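You operate a simulated robot arm through the tools that you are given. There is no shell and no other tool. Be economical: measure what you need, move in short steps, check, and stop when the job is done.

Carry out the task below with a simulated two-armed robot. There is one attempt and no reset: what you move stays moved.

JOB
Wipe up the spill on the plank bench top with the blue rag and put it back.

Only the result counts: the job must be done as asked and must still hold three seconds after the hand-in. Knocking over, shifting, dropping, spilling or breaking anything else fails it.

ROBOT AND FRAMES
Two 7-joint arms with three-finger grippers on one trunk, on a base that drives. Base frame: it is fixed to the floor where the robot stands at the start and does not move with it; the origin is under the middle of the robot, x ahead of it, y to its left, z up; the surface under the hand at the start is at about z = 800. Units: mm, rad, N and s.
The left shoulder is at the start at [50, 154, 979], the right one opposite. With the tool pointing down near the work surface each hand reaches from about 200 to 640 mm from the robot's upright axis, wherever it stands, measured 20 degrees to its own side. Payload 2.69 kg a hand.
Tool frame (each hand has its own): the origin (TCP) lies between the finger pads and is the grasp point; the fingertips stand 29 mm ahead of it; z points along the fingers, y is the line along which they close. Largest opening 120 mm; the body of the gripper starts 78 mm behind the TCP.
Orientation is told as [roll, pitch, yaw] about the base's x, y, z axes, in that order, counted from this pose: with the fingers straight down and closing along the base's y, the tool's x points along the base's -x, its y along +y and its z along -z.

CONTROLS
- The arms move only by the tool arm_command. It takes "left_series", "right_series" or both (then of equal length, played together; a hand with none holds still); each is a list of rows, each a list of 7 numbers: the opening in per cent of the stroke, from 0 (shut) to 100 (fully open), then the shift along the tool's x, y, z in mm, then the turn, a rotation vector about the tool's x, y, z in rad. In form: [[grip, tx, ty, tz, wx, wy, wz], ...]. A call has 1 to 8 rows; each row is the pose to reach, as a shift and turn from the pose commanded when the call began, along the tool's axes at that moment. Rows are played at 5 a second. More than 50 mm and 0.15 rad between two rows, or a gripper value outside its range, and nothing of the call is played. Where a pose cannot be reached the arm comes as near as it can. A force on the tool above 40 N (or 10 N above the force at the start of the call, whichever is more), or a blocked arm, ends the call early, and 0.2 s more pass. Each finger halts on what it meets, pressing with about 38 N; the grip force reading is that of the motor and also rises with nothing between the fingers. The clock runs only during rows and for 0.2 s after the last one: add rows that repeat a pose to give the fingers time. It gives the time, the measured TCP pose, the force on the tool (base axes), the opening and the grip force at its end, in the units of the frame above (readings bear some noise), with the torque about the TCP (base axes, N m) and any sound that the robot's microphone picked up, and new pictures: "pictures" is both (left out), scene, wrist or none (wrist: the cameras of the hands that moved).
- Cameras (640 x 400 px; columns grow to the right, rows downward): "scene" is now at [153.8, -48.5, 1135.4]; the picture's right is [-0.53, -0.85, 0.00], its down [-0.41, 0.25, -0.88] and it looks along [0.74, -0.46, -0.48] (base axes); focal length 214 px, centre (320, 200). "left" rides on the left gripper at [63, 0, -104] in its tool frame; the picture's right is [0.00, 1.00, 0.00], its down [-0.83, 0.00, -0.56] and it looks along [-0.56, 0.00, 0.83] (tool axes); focal length 275 px, centre (320, 200). "right" rides on the right gripper at [63, 0, -104] in its tool frame; the picture's right is [0.00, 1.00, 0.00], its down [-0.83, 0.00, -0.56] and it looks along [-0.56, 0.00, 0.83] (tool axes); focal length 275 px, centre (320, 200). There is no depth. A picture from a camera that has moved, and an enlarged one, comes with that camera's place and axes in the base frame and with its lens.
- slide_trunk(by): slides the trunk up (or, below 0, down) by that many mm; the arms and the scene camera ride with it, the base frame stays. It gives what a move gives, with no picture.
- drive_base(legs): drives the robot by 1 to 6 legs, each [ahead, left, turn to the left] in mm, mm and rad, along the robot's own axes; the way and the turn of a leg run together, so that a leg with both is an arc; at most 1500 mm and 3.142 rad a leg. The arms and the cameras ride along, it lands a little off, and it stops where it bumps. It gives what a move gives, and a new picture of the scene camera.
- aim_head(pan, tilt): turns the head with the scene camera to pan (to the left, within 1.396 rad either way) and tilt (down, from -0.506 to 1.204), counted from straight ahead of the robot. It gives what a move gives, and a new picture of the scene camera.
- zoom(camera, box): a new picture of the part [left, top, right, bottom] of that camera's present view, enlarged. It takes no simulated time.
- sign_off(): hands the job in; it is judged then, once.

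Work in short steps. Places have to be worked out from the pictures, the camera data and where the tool is seen: move nearer, look again, correct. Check each grasp and each placing, and mend what went wrong. You have 120 turns and 260 pictures in all, those below and enlarged ones among them. Open the grippers and draw the arms clear of the work before you hand the job in, unless the task says otherwise; then end with one line.

The tools are called after ">>>" as a command line: name --argument value ..., lists and objects as JSON in quotes. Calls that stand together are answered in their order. arm_command: Moves the arms, as the interface text tells. Its arguments: {"type":"object","properties":{"left_series":{"type":"array","items":{"type":"array","items":{"type":"number"}}},"right_series":{"type":"array","items":{"type":"array","items":{"type":"number"}}},"pictures":{"type":"string","enum":["both","scene","wrist","none"]}},"required":[]} The other tools are called the same way: slide_trunk (by) slides the trunk up or down; drive_base (legs) drives the base; aim_head (pan, tilt) turns the head that bears the scene camera; zoom (camera, box) takes an enlarged picture of a part of a camera's view; sign_off () hands the job in.

At the start:

```text
time: 0.0
left_ee_pos: [344.6, -12.5, 1054.5]
left_orientation: [-0.001, 0.0, 0.001]
left_contact_force: [0.0, 0.8, 0.3]
left_wrist_torque: [0.03, 0.02, -0.02]
left_finger_gap: 120.1
left_grasp_force: 0.1
right_ee_pos: [345.3, -457.7, 992.1]
right_orientation: [0.0, -0.001, 0.001]
right_contact_force: [0.6, -0.4, 0.9]
right_wrist_torque: [0.03, 0.02, 0.0]
right_finger_gap: 119.8
right_grasp_force: 0.0
trunk travel left (down, up): [-350.0, 88.0]
robot x, y, heading: [-1.2, -1.7, 0.002]
head pan, tilt: [-0.559, 0.499]
```

scene: 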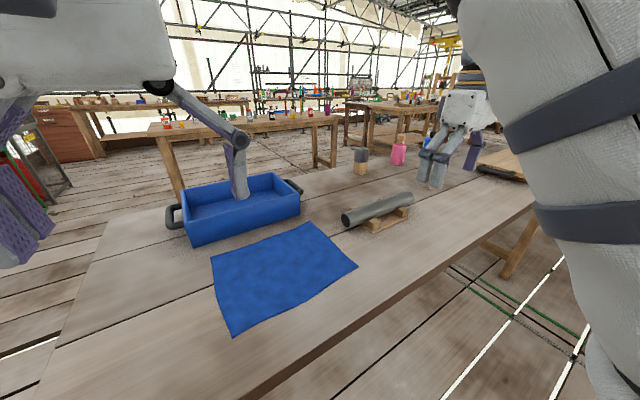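
right: 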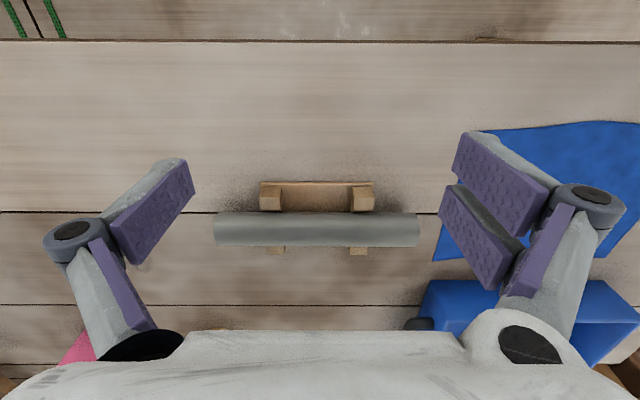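
left: 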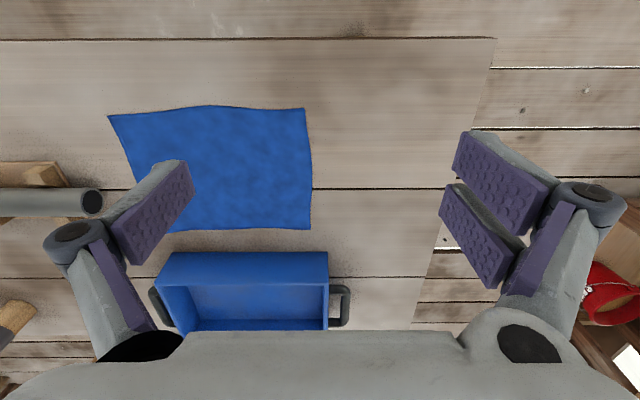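

I see the blue rag on the bench, a tray, a pipe on a stand, but no obvious spill. I'll look around with the head.

>>> zoom --camera "scene" --box '[300, 80, 560, 250]'

>>> zoom --camera "scene" --box '[100, 150, 420, 350]'

>>> aim_head --pan -0.1 --tilt 0.8

>>> aim_head --pan -1.0 --tilt 0.6

```text
2.35 times, centred on (430, 165) of scene
camera zoom: at [153.8, -48.5, 1135.4], right [-0.53, -0.85, 0.0], down [-0.41, 0.25, -0.88], along [0.74, -0.46, -0.48], focal length 505 px, centre (61, 282)
```

zoom: 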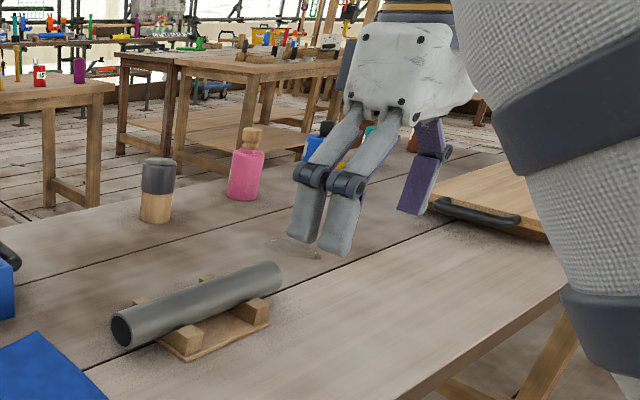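

```text
2.00 times, centred on (260, 250) of scene
camera zoom: at [153.8, -48.5, 1135.4], right [-0.53, -0.85, 0.0], down [-0.41, 0.25, -0.88], along [0.74, -0.46, -0.48], focal length 429 px, centre (440, 100)
```

zoom: 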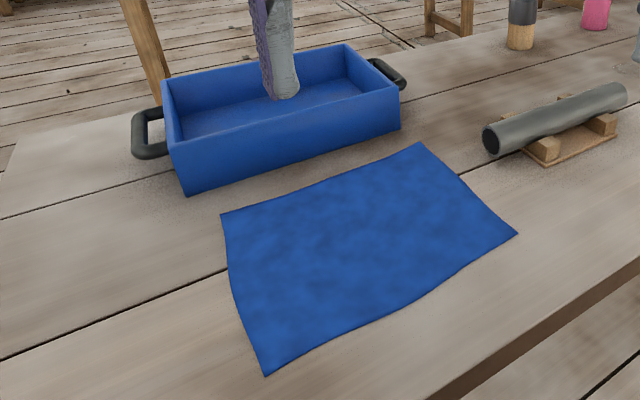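

```text
time: 0.9
left_ee_pos: [344.9, -13.1, 1053.7]
left_orientation: [-0.001, 0.0, 0.002]
left_contact_force: [0.1, 0.2, 0.2]
left_wrist_torque: [-0.01, 0.02, 0.01]
left_finger_gap: 120.1
left_grasp_force: 0.1
right_ee_pos: [345.3, -458.4, 990.7]
right_orientation: [0.0, -0.002, 0.0]
right_contact_force: [-0.4, 0.4, -0.4]
right_wrist_torque: [-0.01, 0.02, 0.0]
right_finger_gap: 120.3
right_grasp_force: 0.1
trunk travel left (down, up): [-350.0, 88.0]
robot x, y, heading: [0.6, -6.1, -0.001]
head pan, tilt: [-0.099, 0.799]
camera scene: at [157.0, -10.0, 1110.0], right [-0.12, -0.99, 0.0], down [-0.71, 0.08, -0.7], along [0.7, -0.08, -0.71], focal length 214 px, centre (320, 200)
```

scene: 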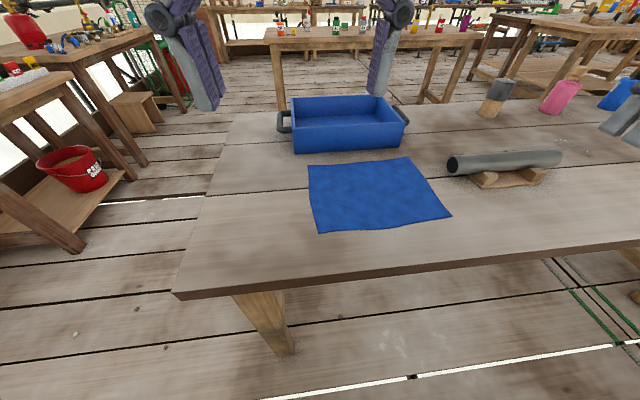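

```text
time: 2.1
left_ee_pos: [344.5, -13.8, 1054.8]
left_orientation: [0.001, -0.001, 0.002]
left_contact_force: [0.3, -0.1, -0.4]
left_wrist_torque: [0.02, -0.01, 0.01]
left_finger_gap: 120.2
left_grasp_force: 0.1
right_ee_pos: [345.0, -457.0, 990.5]
right_orientation: [-0.002, -0.002, 0.0]
right_contact_force: [-1.1, -0.9, -0.3]
right_wrist_torque: [0.0, 0.03, -0.03]
right_finger_gap: 119.9
right_grasp_force: 0.0
trunk travel left (down, up): [-350.0, 88.0]
robot x, y, heading: [1.1, -3.3, -0.0]
head pan, tilt: [-1.0, 0.6]
camera scene: at [124.4, -74.6, 1126.3], right [-0.84, -0.54, 0.0], down [-0.31, 0.48, -0.82], along [0.45, -0.69, -0.57], focal length 214 px, centre (320, 200)
```

scene: 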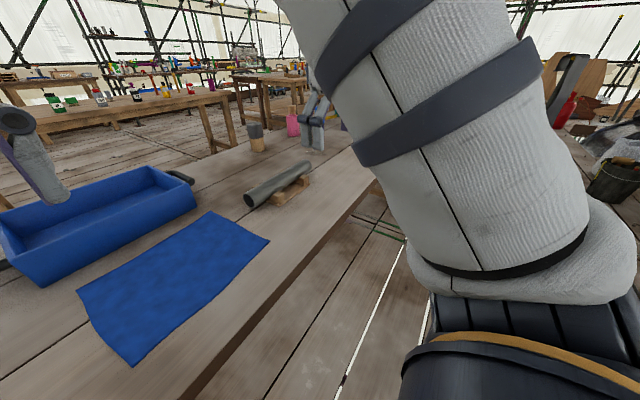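

Something wet seems to lie past the pipe, near the right hand. I'll aim back and zoom there.

>>> aim_head --pan -0.4 --tilt 0.6

>>> zoom --camera "scene" --box '[330, 60, 530, 185]'

>>> zoom --camera "right" --box '[0, 30, 330, 236]'

```text
time: 3.1
left_ee_pos: [344.5, -12.8, 1054.1]
left_orientation: [0.0, 0.001, 0.0]
left_contact_force: [-0.2, -0.3, -0.2]
left_wrist_torque: [-0.02, 0.0, 0.0]
left_finger_gap: 119.7
left_grasp_force: 0.1
right_ee_pos: [344.2, -457.5, 989.8]
right_orientation: [0.001, -0.001, -0.001]
right_contact_force: [-0.8, 0.6, 0.0]
right_wrist_torque: [-0.04, 0.01, 0.01]
right_finger_gap: 119.8
right_grasp_force: 0.2
trunk travel left (down, up): [-350.0, 88.0]
robot x, y, heading: [0.4, -3.2, -0.001]
head pan, tilt: [-0.4, 0.6]
camera scene: at [158.0, -34.8, 1126.3], right [-0.39, -0.92, 0.0], down [-0.52, 0.22, -0.83], along [0.76, -0.32, -0.56], focal length 214 px, centre (320, 200)
```

scene: 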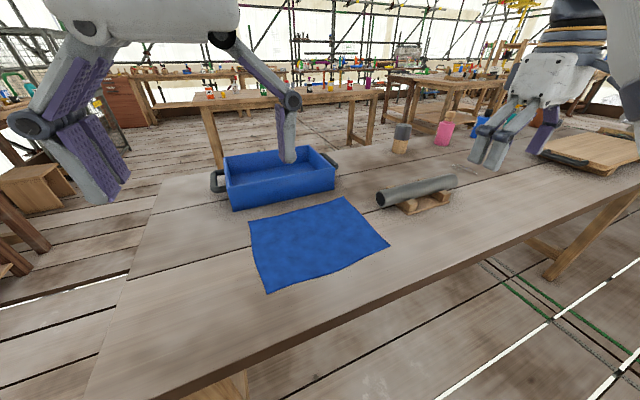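

```text
3.20 times, centred on (430, 122) of scene
camera zoom: at [158.0, -34.8, 1126.3], right [-0.39, -0.92, 0.0], down [-0.52, 0.22, -0.83], along [0.76, -0.32, -0.56], focal length 686 px, centre (-32, 448)
```

zoom: 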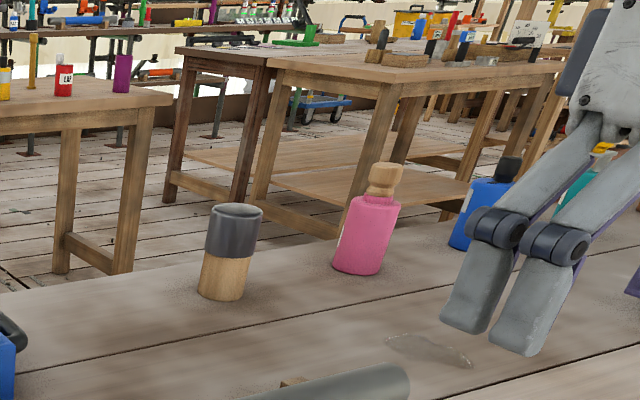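

```text
1.94 times, centred on (165, 133) of right
camera zoom: at [282.2, -456.6, 1093.3], right [0.0, 1.0, 0.0], down [0.83, 0.0, 0.56], along [0.56, 0.0, -0.83], focal length 534 px, centre (621, 330)
```

zoom: 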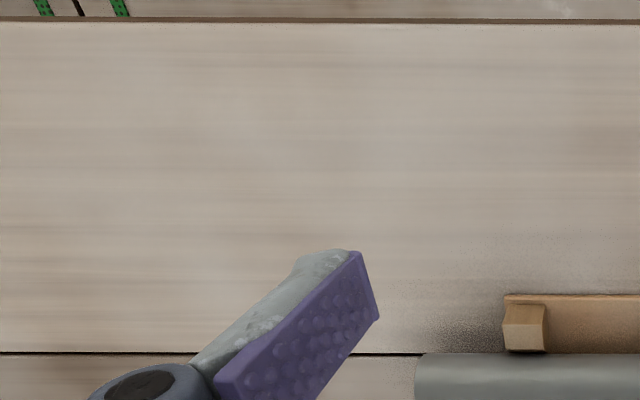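

The spill is a clear film at about (580, -750); the rag spans roughly x 380–585, y -290..-30. I'll first drive right with both hands high to measure the spill properly.

>>> drive_base --legs '[[0, -450, 0]]'

>>> zoom --camera "left" --box '[0, 0, 640, 400]'

>>> zoom --camera "right" --box '[0, 0, 640, 400]'

```text
time: 7.1
left_ee_pos: [344.6, -462.5, 1054.9]
left_orientation: [0.0, 0.0, 0.003]
left_contact_force: [-0.1, -0.3, 0.1]
left_wrist_torque: [0.04, 0.0, 0.01]
left_finger_gap: 120.0
left_grasp_force: 0.1
right_ee_pos: [346.0, -908.0, 991.0]
right_orientation: [0.002, -0.002, 0.004]
right_contact_force: [-0.2, -0.3, 0.7]
right_wrist_torque: [0.0, 0.01, -0.02]
right_finger_gap: 120.0
right_grasp_force: 0.0
trunk travel left (down, up): [-350.0, 88.0]
robot x, y, heading: [1.1, -451.3, -0.003]
head pan, tilt: [-0.4, 0.6]
camera scene: at [158.9, -485.7, 1126.3], right [-0.39, -0.92, 0.0], down [-0.52, 0.22, -0.83], along [0.76, -0.32, -0.56], focal length 214 px, centre (320, 200)
```

scene: 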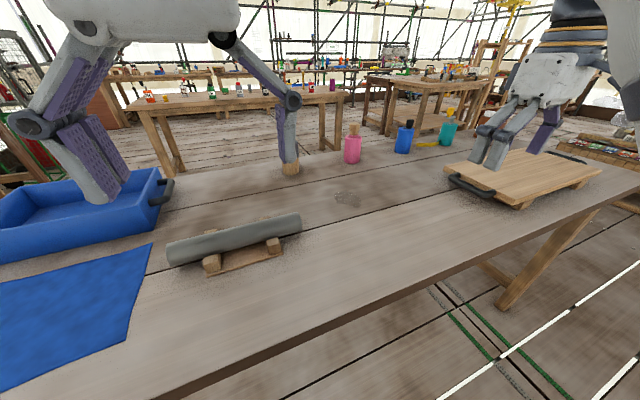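

```text
1.00 times, centred on (320, 200) of left (not enlarged: the box is as wide or as high as the picture)
camera zoom: at [281.5, -463.2, 1158.5], right [0.0, 1.0, 0.0], down [0.83, 0.0, 0.56], along [0.56, 0.0, -0.83], focal length 275 px, centre (320, 200)
```

zoom: 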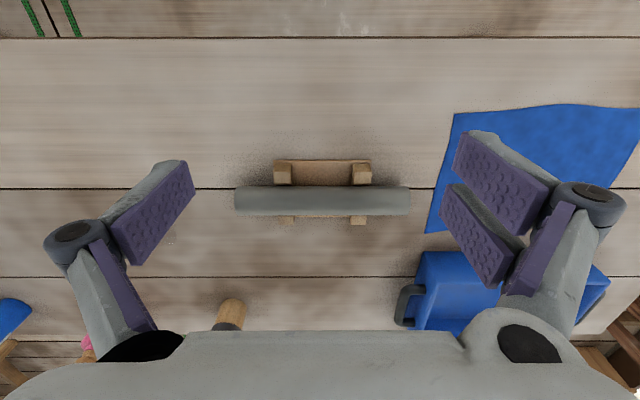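

```text
1.00 times, centred on (320, 200) of right (not enlarged: the box is as wide or as high as the picture)
camera zoom: at [284.5, -907.2, 1093.2], right [-0.01, 1.0, 0.0], down [0.83, 0.01, 0.56], along [0.56, 0.0, -0.83], focal length 275 px, centre (320, 200)
```

zoom: 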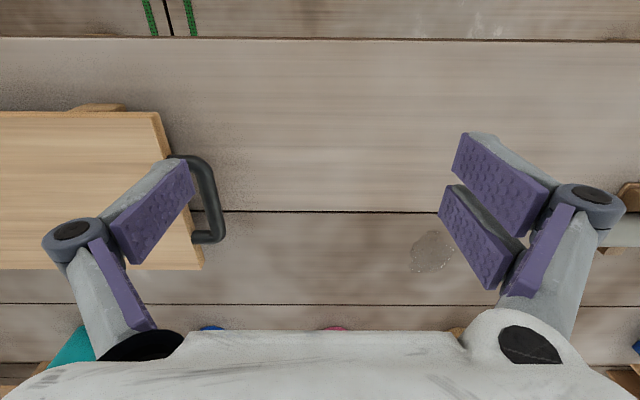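

The spill is near (575, -742). I'll zoom the scene view to measure its outline, and look closely at the rag.

>>> zoom --camera "scene" --box '[270, 150, 430, 250]'

>>> zoom --camera "scene" --box '[0, 220, 200, 400]'

```text
4.00 times, centred on (350, 200) of scene
camera zoom: at [158.9, -485.7, 1126.3], right [-0.39, -0.92, 0.0], down [-0.52, 0.22, -0.83], along [0.76, -0.32, -0.56], focal length 858 px, centre (200, 200)
```

zoom: 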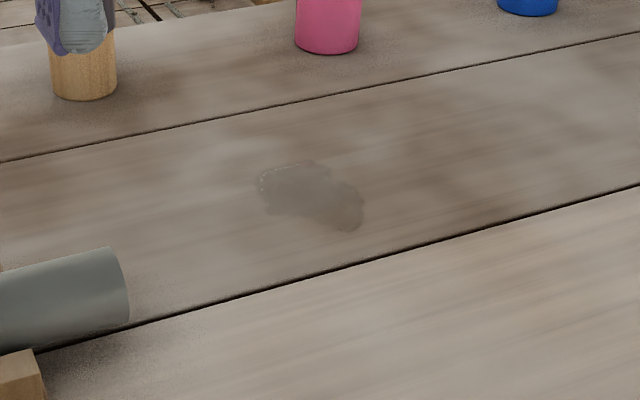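

```text
2.22 times, centred on (100, 310) of scene
camera zoom: at [158.9, -485.7, 1126.3], right [-0.39, -0.92, 0.0], down [-0.52, 0.22, -0.83], along [0.76, -0.32, -0.56], focal length 477 px, centre (809, -44)
```

zoom: 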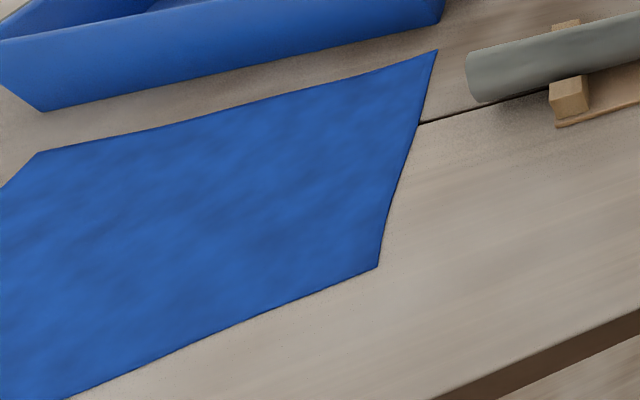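

Spill is about (577, -747), radius ~45 mm. Driving back to the rag now.

>>> drive_base --legs '[[0, 450, 0]]'

>>> aim_head --pan -0.3 --tilt 0.85

```text
time: 11.1
left_ee_pos: [341.5, -9.4, 1054.1]
left_orientation: [0.002, 0.001, 0.008]
left_contact_force: [-0.1, -0.5, -1.1]
left_wrist_torque: [-0.02, 0.0, 0.0]
left_finger_gap: 119.9
left_grasp_force: 0.1
right_ee_pos: [345.7, -452.8, 991.6]
right_orientation: [0.0, -0.001, 0.007]
right_contact_force: [0.2, 0.2, -0.3]
right_wrist_torque: [0.0, -0.01, -0.04]
right_finger_gap: 120.1
right_grasp_force: 0.1
trunk travel left (down, up): [-350.0, 88.0]
robot x, y, heading: [1.4, 0.1, 0.008]
head pan, tilt: [-0.4, 0.6]
camera scene: at [156.8, -31.3, 1126.3], right [-0.38, -0.92, 0.0], down [-0.52, 0.22, -0.83], along [0.76, -0.32, -0.56], focal length 214 px, centre (320, 200)
```

scene: 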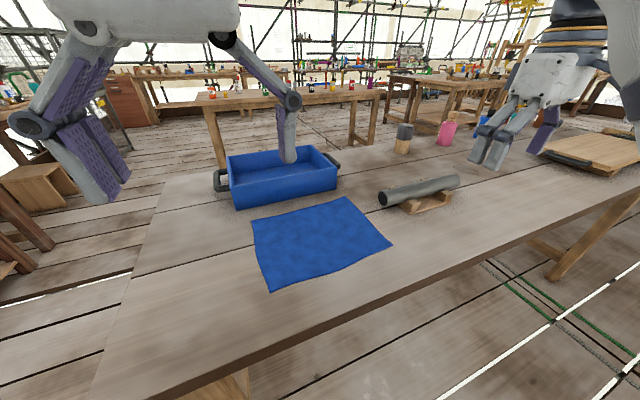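

```text
time: 11.9
left_ee_pos: [342.1, -8.4, 1052.9]
left_orientation: [0.0, 0.0, 0.006]
left_contact_force: [1.0, -0.6, -0.3]
left_wrist_torque: [0.02, -0.02, 0.0]
left_finger_gap: 120.0
left_grasp_force: 0.0
right_ee_pos: [346.4, -452.6, 989.4]
right_orientation: [0.001, -0.003, 0.008]
right_contact_force: [0.3, 0.2, 0.5]
right_wrist_torque: [0.02, 0.0, 0.01]
right_finger_gap: 120.0
right_grasp_force: 0.1
trunk travel left (down, up): [-350.0, 88.0]
robot x, y, heading: [-1.8, 3.5, 0.01]
head pan, tilt: [-0.3, 0.85]
camera scene: at [150.0, -20.3, 1105.5], right [-0.29, -0.96, 0.0], down [-0.72, 0.22, -0.66], along [0.63, -0.19, -0.75], focal length 214 px, centre (320, 200)
```

scene: 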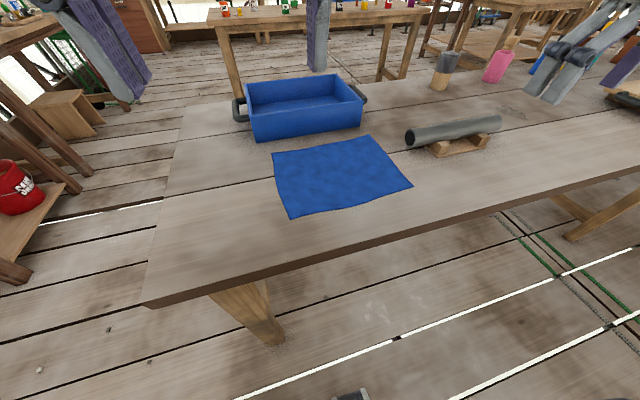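

The rag centre is about (485, -160). I move the left hand aside to the left and bring the right hand above the rag centre, half open.

>>> arm_command --left_series '[[100, 0, 30, 0, 0, 0, 0], [100, 0, 60, -10, 0, 0, 0], [100, 0, 90, -20, 0, 0, 0], [100, 0, 120, -30, 0, 0, 0], [100, 0, 150, -40, 0, 0, 0], [100, 0, 170, -40, 0, 0, 0], [100, 0, 170, -40, 0, 0, 0], [100, 0, 170, -40, 0, 0, 0]]' --right_series '[[80, -20, 41, 0, 0, 0, 0], [60, -40, 83, 0, 0, 0, 0], [60, -60, 124, 0, 0, 0, 0], [60, -80, 166, 0, 0, 0, 0], [60, -100, 208, 0, 0, 0, 0], [60, -120, 250, 0, 0, 0, 0], [60, -139, 291, 0, 0, 0, 0], [60, -139, 291, 0, 0, 0, 0]]' --pictures "both"

```text
time: 13.7
left_ee_pos: [341.6, 160.8, 1094.1]
left_orientation: [-0.001, 0.001, 0.005]
left_contact_force: [0.1, 1.2, 0.8]
left_wrist_torque: [0.0, -0.01, 0.0]
left_finger_gap: 120.2
left_grasp_force: 0.2
right_ee_pos: [494.6, -168.9, 988.4]
right_orientation: [0.015, 0.013, -0.005]
right_contact_force: [0.7, 0.2, -0.2]
right_wrist_torque: [0.05, 0.0, 0.0]
right_finger_gap: 72.5
right_grasp_force: 0.0
right hand out of reach, approached as far as the arm can: row 4, 5, 6, 7, 8
trunk travel left (down, up): [-350.0, 88.0]
robot x, y, heading: [3.8, 6.9, 0.004]
head pan, tilt: [-0.3, 0.85]
camera scene: at [161.6, -3.3, 1121.6], right [-0.06, -1.0, 0.0], down [-0.61, 0.04, -0.79], along [0.79, -0.05, -0.61], focal length 214 px, centre (320, 200)
camera right: at [433.9, -169.5, 1091.5], right [0.0, 1.0, 0.02], down [0.84, -0.01, 0.55], along [0.55, 0.01, -0.84], focal length 275 px, centre (320, 200)
camera left: at [277.8, 161.4, 1199.0], right [0.0, 1.0, 0.0], down [0.83, 0.0, 0.56], along [0.56, 0.0, -0.83], focal length 275 px, centre (320, 200)
```

scene: 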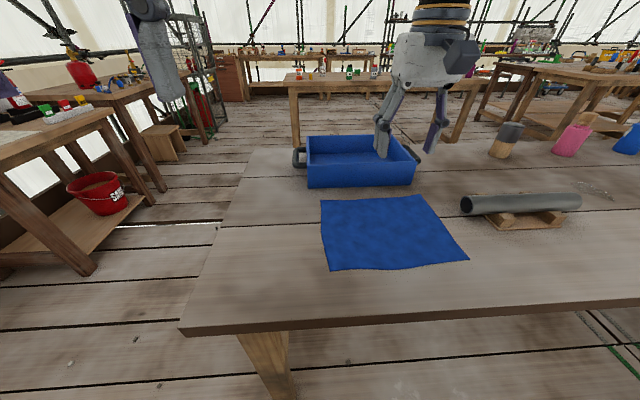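
right: 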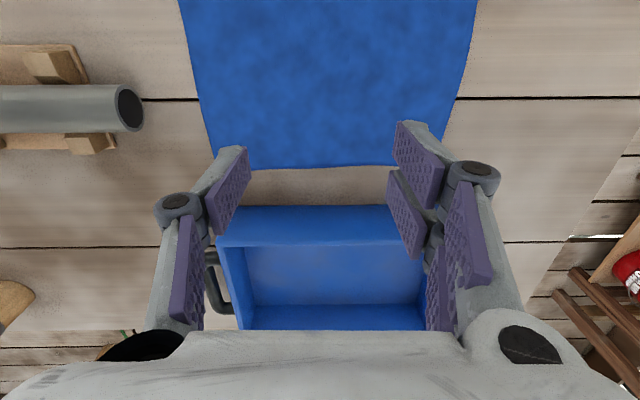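
left: 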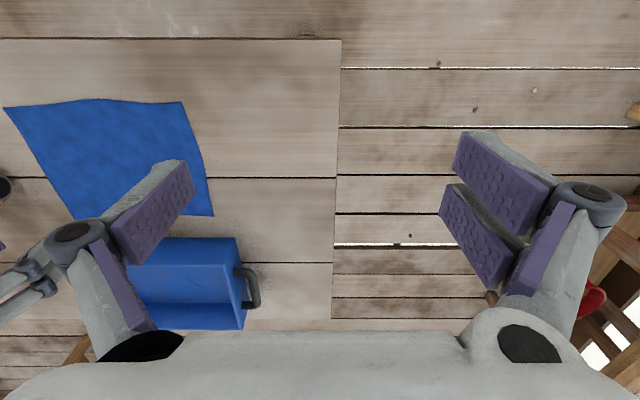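

The hand is near the limit at this height, at (495, -169, 988). I'll step down 60 mm with a small correction and check where it ends.

>>> arm_command --right_series '[[60, 5, 4, 30, 0, 0, 0], [60, 8, 8, 60, 0, 0, 0], [60, 8, 8, 60, 0, 0, 0]]' --pictures "wrist"

```text
time: 14.5
left_ee_pos: [340.8, 160.5, 1096.0]
left_orientation: [0.0, -0.001, 0.007]
left_contact_force: [0.3, 0.2, -0.3]
left_wrist_torque: [-0.01, -0.01, 0.0]
left_finger_gap: 120.2
left_grasp_force: 0.0
right_ee_pos: [494.1, -159.3, 929.7]
right_orientation: [0.006, 0.003, 0.001]
right_contact_force: [0.3, 0.6, -0.4]
right_wrist_torque: [0.02, 0.03, -0.03]
right_finger_gap: 71.8
right_grasp_force: 0.0
right hand out of reach, approached as far as the arm can: row 1, 2, 3
trunk travel left (down, up): [-350.0, 88.0]
robot x, y, heading: [0.3, 1.6, 0.007]
head pan, tilt: [-0.3, 0.85]
camera right: at [433.3, -159.3, 1032.6], right [-0.01, 1.0, 0.01], down [0.83, 0.0, 0.55], along [0.55, 0.01, -0.83], focal length 275 px, centre (320, 200)
```

right: 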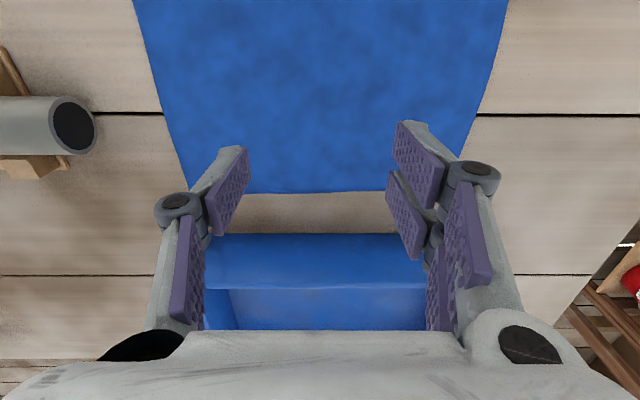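

Position is good laterally; go down to just above the rag and 14 mm back.

>>> arm_command --right_series '[[60, 7, 0, 30, 0, 0, 0], [60, 14, 0, 60, 0, 0, 0], [60, 14, 0, 82, 0, 0, 0], [60, 14, 0, 82, 0, 0, 0]]' --pictures "wrist"

```text
time: 15.5
left_ee_pos: [341.8, 161.1, 1094.7]
left_orientation: [-0.001, -0.001, 0.006]
left_contact_force: [-1.1, -0.4, 0.9]
left_wrist_torque: [0.0, -0.01, 0.01]
left_finger_gap: 119.9
left_grasp_force: 0.2
right_ee_pos: [479.9, -156.0, 849.0]
right_orientation: [-0.002, -0.002, 0.009]
right_contact_force: [0.2, -0.3, -0.1]
right_wrist_torque: [0.0, -0.01, 0.01]
right_finger_gap: 71.9
right_grasp_force: 0.1
trunk travel left (down, up): [-350.0, 88.0]
robot x, y, heading: [-0.0, 2.2, 0.01]
head pan, tilt: [-0.3, 0.85]
camera right: at [417.9, -156.4, 951.8], right [-0.01, 1.0, 0.0], down [0.83, 0.01, 0.56], along [0.56, 0.01, -0.83], focal length 275 px, centre (320, 200)
```

right: 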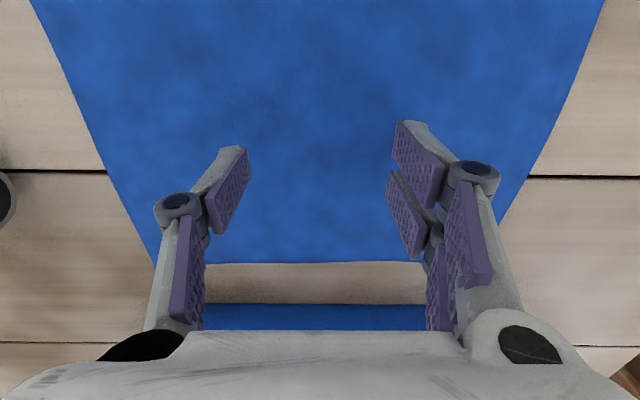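

Pose is accurate at (480, -156, 849), tips ~20 mm above. Lower until light contact.

>>> arm_command --right_series '[[60, 0, 0, 10, 0, 0, 0], [60, 0, 0, 16, 0, 0, 0], [60, 0, 0, 19, 0, 0, 0], [60, 0, 0, 21, 0, 0, 0]]' --pictures "wrist"

```text
time: 16.5
left_ee_pos: [340.5, 162.3, 1094.0]
left_orientation: [0.001, 0.001, 0.007]
left_contact_force: [0.7, 0.0, 0.2]
left_wrist_torque: [0.01, -0.01, 0.01]
left_finger_gap: 120.1
left_grasp_force: 0.0
right_ee_pos: [481.2, -157.0, 827.6]
right_orientation: [0.001, 0.0, 0.007]
right_contact_force: [-0.2, -0.2, -0.8]
right_wrist_torque: [-0.02, 0.03, -0.01]
right_finger_gap: 71.9
right_grasp_force: 0.1
trunk travel left (down, up): [-350.0, 88.0]
robot x, y, heading: [1.6, 4.0, 0.006]
head pan, tilt: [-0.3, 0.85]
camera right: at [418.5, -157.1, 930.5], right [-0.01, 1.0, 0.0], down [0.83, 0.01, 0.56], along [0.56, 0.01, -0.83], focal length 275 px, centre (320, 200)
```

right: 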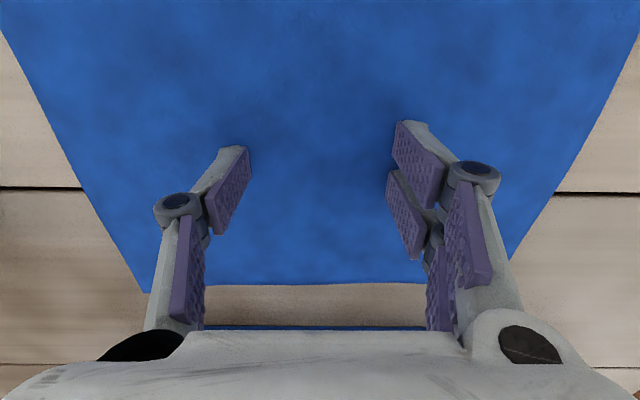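

No contact yet; lower further in small steps.

>>> arm_command --right_series '[[60, 0, 0, 2, 0, 0, 0], [60, 0, 0, 4, 0, 0, 0], [60, 0, 0, 6, 0, 0, 0], [60, 0, 0, 8, 0, 0, 0]]' --pictures "none"

```text
time: 17.5
left_ee_pos: [337.9, 162.5, 1096.3]
left_orientation: [-0.001, -0.002, 0.005]
left_contact_force: [0.1, -0.3, 0.4]
left_wrist_torque: [0.0, 0.03, -0.04]
left_finger_gap: 120.0
left_grasp_force: 0.0
right_ee_pos: [482.9, -156.9, 826.7]
right_orientation: [0.001, -0.018, 0.004]
right_contact_force: [-2.8, 2.2, 48.3]
right_wrist_torque: [-0.02, 0.3, 0.05]
right_finger_gap: 27.2
right_grasp_force: 21.4
trunk travel left (down, up): [-350.0, 88.0]
robot x, y, heading: [-2.3, 1.0, 0.006]
head pan, tilt: [-0.3, 0.85]
stopped in row 4 (right hand): the force on the tool passed its limit at 44 N (the readings are from after the stop); the commanded pose is now the measured one
```

Contact at ~z 827, though the gap reads 27 mm. I'll look at the hand.

>>> zoom --camera "right" --box '[0, 0, 640, 400]'

>>> zoom --camera "scene" --box '[260, 80, 520, 300]'

```text
1.00 times, centred on (320, 200) of right (not enlarged: the box is as wide or as high as the picture)
camera zoom: at [419.1, -156.6, 928.3], right [-0.01, 1.0, 0.0], down [0.82, 0.01, 0.57], along [0.57, 0.01, -0.82], focal length 275 px, centre (320, 200)
```

zoom: 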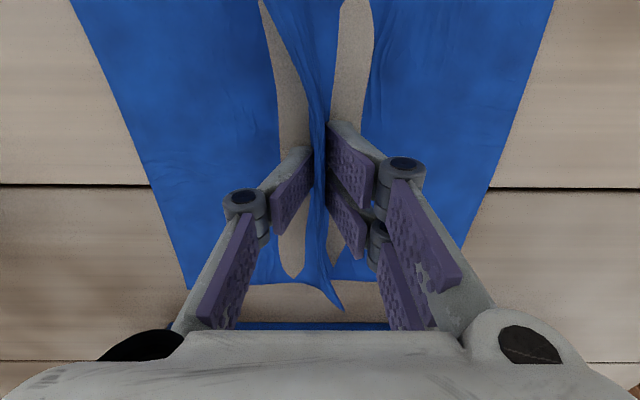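

```text
1.82 times, centred on (390, 190) of scene
camera zoom: at [150.1, -23.2, 1111.8], right [-0.33, -0.95, 0.0], down [-0.66, 0.23, -0.71], along [0.67, -0.23, -0.7], focal length 390 px, centre (193, 218)
```

zoom: 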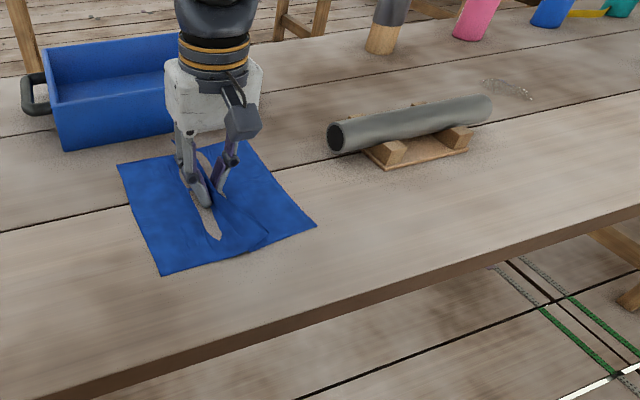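

Pressing has gathered the rag between the fingers. Now I close fully and check before lifting.

>>> arm_command --right_series '[[0, 0, 0, -1, 0, 0, 0], [0, 0, 0, -2, 0, 0, 0], [0, 0, 0, -3, 0, 0, 0], [0, 0, 0, -3, 0, 0, 0]]' --pictures "wrist"

```text
time: 18.5
left_ee_pos: [337.5, 162.1, 1096.0]
left_orientation: [-0.002, -0.002, 0.008]
left_contact_force: [-0.4, 0.0, -0.2]
left_wrist_torque: [0.02, 0.01, -0.01]
left_finger_gap: 119.9
left_grasp_force: 0.0
right_ee_pos: [481.5, -155.6, 827.9]
right_orientation: [0.001, -0.014, 0.005]
right_contact_force: [-3.2, -8.0, 61.8]
right_wrist_torque: [-1.12, -0.11, 0.12]
right_finger_gap: 1.1
right_grasp_force: 28.9
trunk travel left (down, up): [-350.0, 88.0]
robot x, y, heading: [-0.2, -2.1, 0.009]
head pan, tilt: [-0.3, 0.85]
camera right: at [417.6, -155.5, 929.7], right [-0.01, 1.0, 0.0], down [0.82, 0.01, 0.57], along [0.57, 0.01, -0.82], focal length 275 px, centre (320, 200)
```

right: 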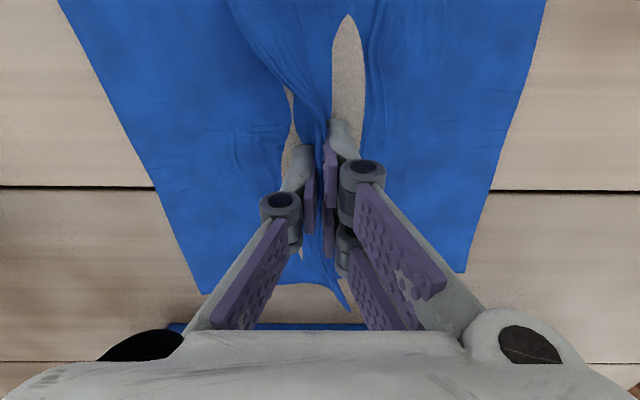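

Gap is 1 mm with cloth between; the tool is still pressed on the bench. Lift gently.

>>> arm_command --right_series '[[0, 0, 0, -5, 0, 0, 0], [0, 0, 0, -15, 0, 0, 0], [0, 0, 0, -30, 0, 0, 0], [0, 0, 0, -50, 0, 0, 0], [0, 0, 0, -70, 0, 0, 0]]' --pictures "both"

```text
time: 19.7
left_ee_pos: [340.6, 161.9, 1094.3]
left_orientation: [0.001, 0.0, 0.006]
left_contact_force: [0.4, 0.3, -0.4]
left_wrist_torque: [0.0, 0.03, 0.01]
left_finger_gap: 120.2
left_grasp_force: 0.0
right_ee_pos: [488.2, -158.4, 891.9]
right_orientation: [0.004, -0.003, 0.006]
right_contact_force: [-0.6, -0.5, 4.8]
right_wrist_torque: [-0.2, -0.03, -0.02]
right_finger_gap: 3.7
right_grasp_force: 32.0
right hand out of reach, approached as far as the arm can: row 5
trunk travel left (down, up): [-350.0, 88.0]
robot x, y, heading: [-1.4, -1.2, 0.002]
head pan, tilt: [-0.3, 0.85]
camera scene: at [157.2, -25.8, 1122.2], right [-0.33, -0.94, 0.0], down [-0.57, 0.2, -0.8], along [0.75, -0.26, -0.6], focal length 214 px, centre (320, 200)
camera right: at [426.1, -158.2, 995.0], right [-0.01, 1.0, 0.0], down [0.83, 0.01, 0.56], along [0.56, 0.01, -0.83], focal length 275 px, centre (320, 200)
```

scene: 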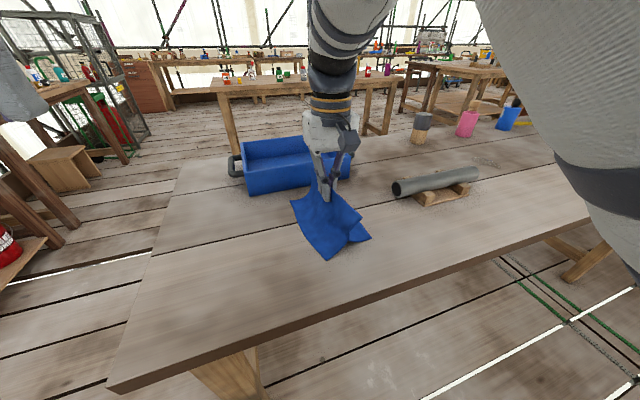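
right: 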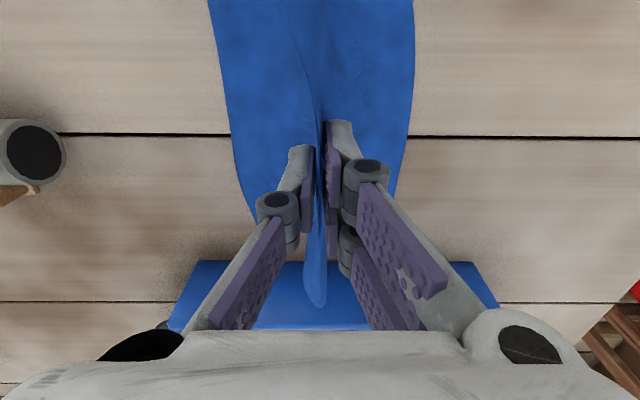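

The rag is lifted and held. Retract toward the robot and raise for carrying.

>>> arm_command --right_series '[[0, 15, 0, -20, 0, 0, 0], [0, 35, 0, -40, 0, 0, 0], [0, 55, 0, -60, 0, 0, 0], [0, 75, 0, -80, 0, 0, 0], [0, 95, 0, -100, 0, 0, 0], [0, 105, 0, -115, 0, 0, 0], [0, 105, 0, -115, 0, 0, 0]]' --pictures "both"

```text
time: 21.3
left_ee_pos: [342.2, 161.5, 1094.3]
left_orientation: [0.0, 0.0, 0.007]
left_contact_force: [-0.2, 0.1, -0.6]
left_wrist_torque: [0.02, 0.05, 0.01]
left_finger_gap: 120.1
left_grasp_force: 0.0
right_ee_pos: [485.4, -188.3, 1026.6]
right_orientation: [0.004, -0.004, 0.004]
right_contact_force: [1.4, 0.5, 2.6]
right_wrist_torque: [-1.24, 0.02, -0.04]
right_finger_gap: 1.2
right_grasp_force: 30.1
right hand out of reach, approached as far as the arm can: row 1, 2, 3, 4, 5, 6, 7
trunk travel left (down, up): [-350.0, 88.0]
robot x, y, heading: [0.0, 1.4, 0.014]
head pan, tilt: [-0.3, 0.85]
camera scene: at [159.6, -27.7, 1130.1], right [-0.34, -0.94, 0.0], down [-0.5, 0.18, -0.85], along [0.8, -0.29, -0.53], focal length 214 px, centre (320, 200)
camera right: at [422.5, -186.9, 1128.8], right [-0.01, 1.0, 0.0], down [0.83, 0.0, 0.56], along [0.56, 0.01, -0.83], focal length 275 px, centre (320, 200)
```

scene: 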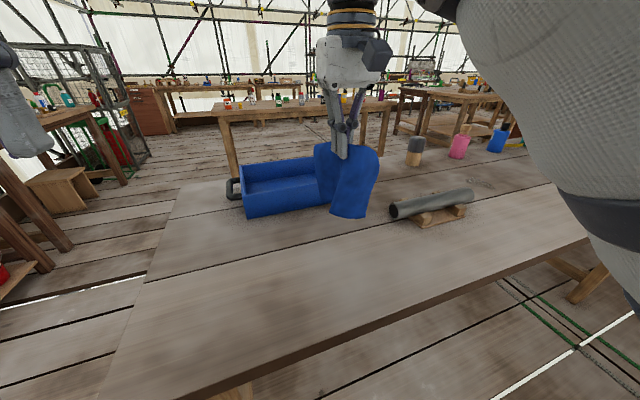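
right: 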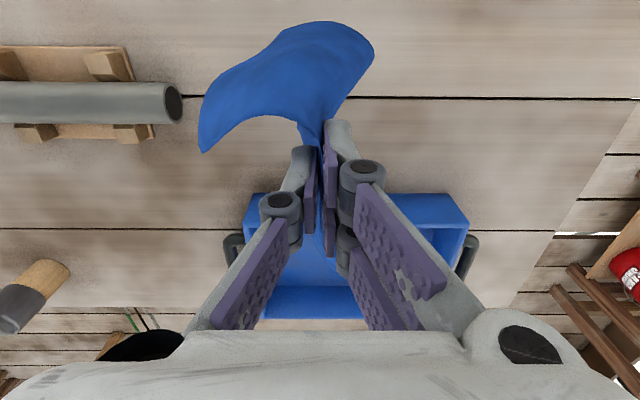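

The hand rose to 1027 but cannot come nearer here; the rag's bottom is about z 885. I'll raise the trunk 85 mm to clear the pipe well.

>>> slide_trunk --by 85

>>> zoom --camera "scene" --box '[200, 60, 520, 260]'

```text
time: 22.5
left_ee_pos: [342.3, 161.4, 1178.7]
left_orientation: [-0.002, 0.001, 0.006]
left_contact_force: [0.4, -1.5, -0.9]
left_wrist_torque: [0.0, 0.03, -0.02]
left_finger_gap: 120.1
left_grasp_force: 0.1
right_ee_pos: [483.6, -186.3, 1112.4]
right_orientation: [0.0, -0.005, 0.005]
right_contact_force: [-0.6, 2.0, -0.2]
right_wrist_torque: [0.2, 0.01, -0.01]
right_finger_gap: 3.1
right_grasp_force: 29.7
trunk travel left (down, up): [-435.0, 3.0]
robot x, y, heading: [-3.8, 5.2, 0.004]
head pan, tilt: [-0.3, 0.85]
```

```text
2.00 times, centred on (360, 160) of scene
camera zoom: at [79.3, -20.7, 1203.4], right [-0.29, -0.96, 0.0], down [-0.72, 0.22, -0.66], along [0.63, -0.19, -0.75], focal length 429 px, centre (240, 280)
```

zoom: 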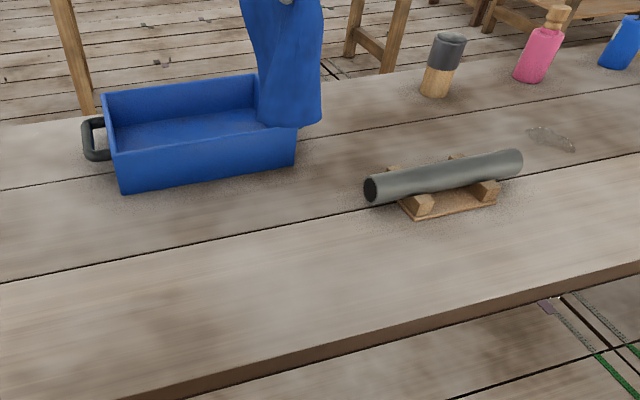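

The rag is clear of everything. Drive right 560 mm to bring the hand over the spill's y.

>>> drive_base --legs '[[0, -565, 0]]'

>>> zoom --camera "right" --box '[0, 0, 640, 400]'

```text
time: 27.4
left_ee_pos: [344.3, -410.4, 1179.1]
left_orientation: [-0.001, -0.001, 0.009]
left_contact_force: [0.1, -0.9, 0.8]
left_wrist_torque: [0.01, 0.01, -0.02]
left_finger_gap: 120.0
left_grasp_force: 0.1
right_ee_pos: [488.5, -756.2, 1113.0]
right_orientation: [0.001, -0.009, 0.01]
right_contact_force: [-0.3, 0.3, -0.2]
right_wrist_torque: [0.0, -0.01, -0.04]
right_finger_gap: 0.0
right_grasp_force: 28.0
trunk travel left (down, up): [-435.0, 3.0]
robot x, y, heading: [3.1, -570.3, 0.006]
head pan, tilt: [-0.3, 0.85]
camera scene: at [83.1, -592.3, 1203.5], right [-0.29, -0.96, 0.0], down [-0.72, 0.22, -0.66], along [0.63, -0.19, -0.75], focal length 214 px, centre (320, 200)
```

scene: 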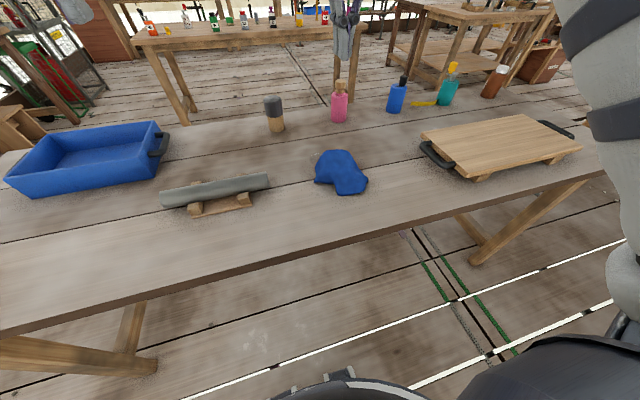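

```text
1.00 times, centred on (320, 200) of right (not enlarged: the box is as wide or as high as the picture)
camera zoom: at [424.6, -756.1, 1216.2], right [-0.01, 1.0, 0.0], down [0.83, 0.01, 0.56], along [0.56, 0.01, -0.83], focal length 275 px, centre (320, 200)
```

zoom: 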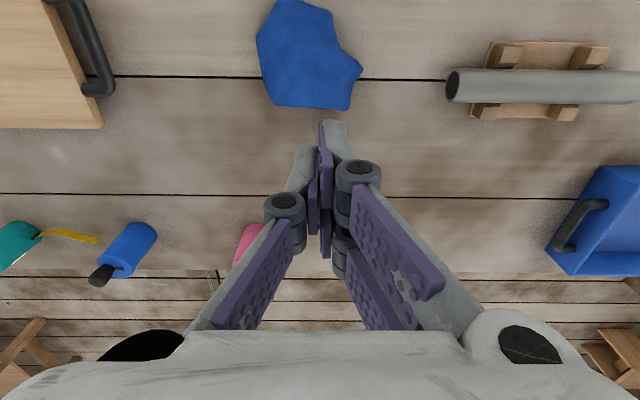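

The rag slipped out on the way and landed crumpled on the bench at about (478, -775), just short of the spill; nothing was hit. I lower the trunk again and look closely to regrasp it deeper.

>>> slide_trunk --by -85

>>> arm_command --right_series '[[40, 0, 0, 20, 0, 0, 0], [70, 0, 0, 50, 0, 0, 0], [70, 0, -5, 80, 0, 0, 0], [70, 0, -10, 100, 0, 0, 0], [70, 0, -10, 100, 0, 0, 0]]' --pictures "both"

>>> zoom --camera "scene" --box '[240, 120, 440, 245]'

```text
time: 28.6
left_ee_pos: [344.2, -408.6, 1095.0]
left_orientation: [-0.001, -0.002, 0.011]
left_contact_force: [0.5, 0.4, 0.4]
left_wrist_torque: [0.03, -0.02, 0.01]
left_finger_gap: 119.9
left_grasp_force: 0.0
right_ee_pos: [488.4, -759.7, 1029.7]
right_orientation: [0.009, -0.007, 0.003]
right_contact_force: [0.9, -0.8, 1.0]
right_wrist_torque: [0.01, -0.01, -0.02]
right_finger_gap: 0.0
right_grasp_force: 28.9
trunk travel left (down, up): [-350.0, 88.0]
robot x, y, heading: [4.4, -570.5, 0.013]
head pan, tilt: [-0.3, 0.85]
```

```text
time: 29.8
left_ee_pos: [344.3, -409.7, 1094.8]
left_orientation: [0.0, 0.0, 0.007]
left_contact_force: [0.1, 0.7, -0.3]
left_wrist_torque: [-0.03, -0.02, 0.02]
left_finger_gap: 119.9
left_grasp_force: 0.1
right_ee_pos: [491.7, -766.6, 929.6]
right_orientation: [0.003, -0.002, 0.008]
right_contact_force: [0.2, 0.5, -0.1]
right_wrist_torque: [-0.02, 0.01, 0.02]
right_finger_gap: 83.8
right_grasp_force: 0.1
right hand out of reach, approached as far as the arm can: row 1, 2, 3
trunk travel left (down, up): [-350.0, 88.0]
robot x, y, heading: [1.8, -569.7, 0.011]
head pan, tilt: [-0.3, 0.85]
camera scene: at [157.5, -558.4, 1106.1], right [0.14, -0.99, 0.0], down [-0.74, -0.1, -0.67], along [0.66, 0.09, -0.75], focal length 214 px, centre (320, 200)
camera right: at [428.0, -766.1, 1032.1], right [-0.01, 1.0, 0.0], down [0.83, 0.01, 0.56], along [0.56, 0.01, -0.83], focal length 275 px, centre (320, 200)
```

scene: 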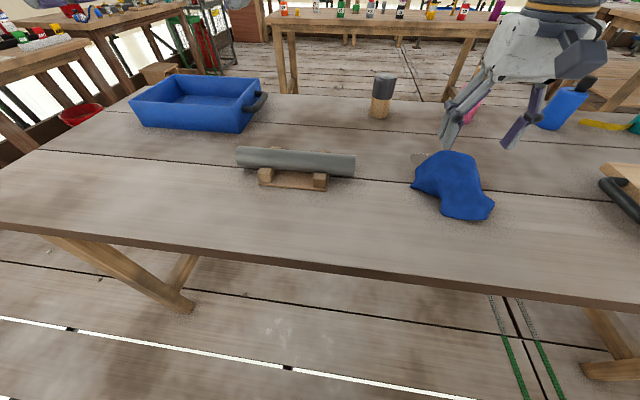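
right: 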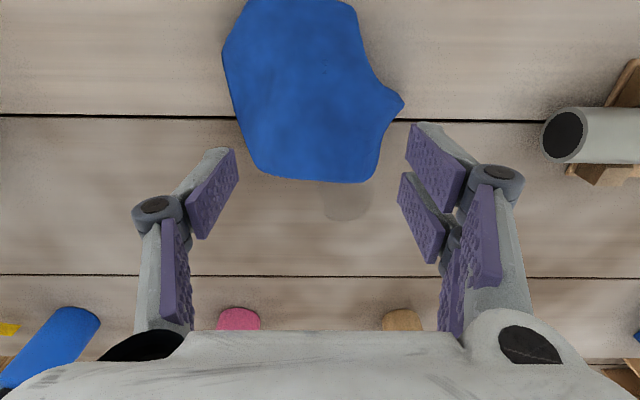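

```text
3.20 times, centred on (340, 182) of scene
camera zoom: at [157.5, -558.4, 1106.1], right [0.14, -0.99, 0.0], down [-0.74, -0.1, -0.67], along [0.66, 0.09, -0.75], focal length 686 px, centre (256, 256)
```

zoom: 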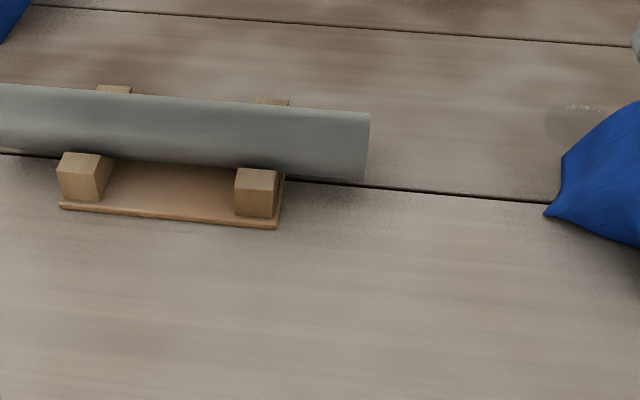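

Spill peeks out beyond the rag at row 200. I position above the crumpled rag's centre (~471, -777) and descend to just short of the bench.

>>> arm_command --right_series '[[80, 10, -5, 20, 0, 0, 0], [80, 20, -10, 45, 0, 0, 0], [80, 20, -10, 75, 0, 0, 0], [80, 20, -10, 92, 0, 0, 0], [80, 20, -10, 100, 0, 0, 0], [80, 20, -10, 100, 0, 0, 0]]' --pictures "both"

```text
time: 31.2
left_ee_pos: [343.9, -410.1, 1094.9]
left_orientation: [-0.001, -0.002, 0.009]
left_contact_force: [-0.2, -0.4, 0.4]
left_wrist_torque: [0.02, 0.02, -0.01]
left_finger_gap: 120.0
left_grasp_force: 0.2
right_ee_pos: [470.7, -775.1, 830.4]
right_orientation: [0.003, -0.005, 0.009]
right_contact_force: [0.1, 0.5, 1.1]
right_wrist_torque: [0.06, -0.02, 0.0]
right_finger_gap: 96.7
right_grasp_force: 0.5
right hand out of reach, approached as far as the arm can: row 1, 2
trunk travel left (down, up): [-350.0, 88.0]
robot x, y, heading: [0.9, -568.0, 0.006]
head pan, tilt: [-0.3, 0.85]
camera scene: at [158.0, -570.8, 1106.0], right [-0.02, -1.0, 0.0], down [-0.75, 0.02, -0.67], along [0.67, -0.02, -0.75], focal length 214 px, centre (320, 200)
camera right: at [407.5, -776.2, 931.7], right [-0.01, 1.0, 0.0], down [0.83, 0.01, 0.56], along [0.56, 0.01, -0.83], focal length 275 px, centre (320, 200)
```

scene: 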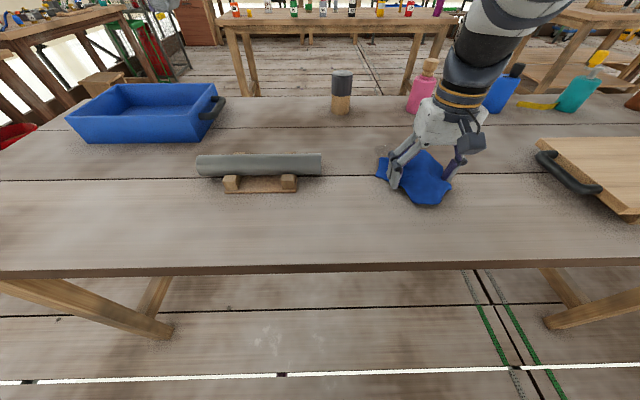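
right: 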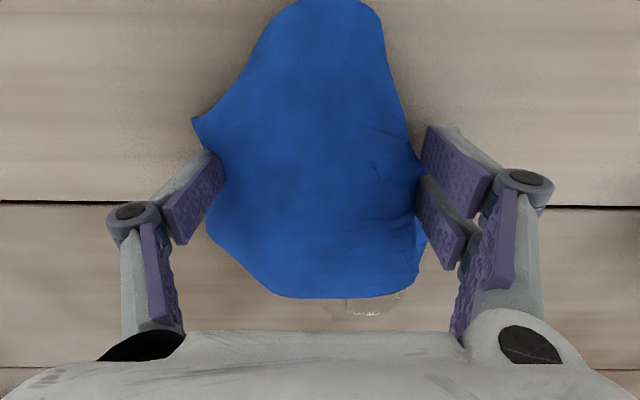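

Excellent: the fingers straddle almost the whole bundle. Close to gather it.

>>> arm_command --right_series '[[50, 0, 0, 0, 0, 0, 0], [20, 0, 0, 0, 0, 0, 0], [0, 0, 0, 0, 0, 0, 0], [0, 0, 0, 0, 0, 0, 0], [0, 0, 0, 0, 0, 0, 0]]' --pictures "wrist"

```text
time: 32.4
left_ee_pos: [343.7, -410.2, 1095.5]
left_orientation: [0.0, -0.001, 0.008]
left_contact_force: [0.7, -0.7, 0.4]
left_wrist_torque: [-0.02, 0.04, 0.03]
left_finger_gap: 119.9
left_grasp_force: 0.1
right_ee_pos: [471.3, -775.8, 830.8]
right_orientation: [0.0, -0.006, 0.008]
right_contact_force: [1.4, -3.8, 20.9]
right_wrist_torque: [-0.1, -0.17, -0.01]
right_finger_gap: 5.7
right_grasp_force: 34.0
trunk travel left (down, up): [-350.0, 88.0]
robot x, y, heading: [6.0, -569.6, 0.009]
head pan, tilt: [-0.3, 0.85]
camera right: at [406.8, -776.6, 932.6], right [-0.01, 1.0, 0.0], down [0.83, 0.01, 0.56], along [0.56, 0.01, -0.83], focal length 275 px, centre (320, 200)
```

right: 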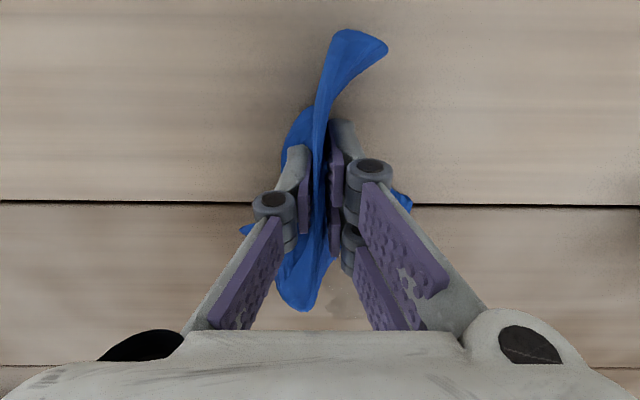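

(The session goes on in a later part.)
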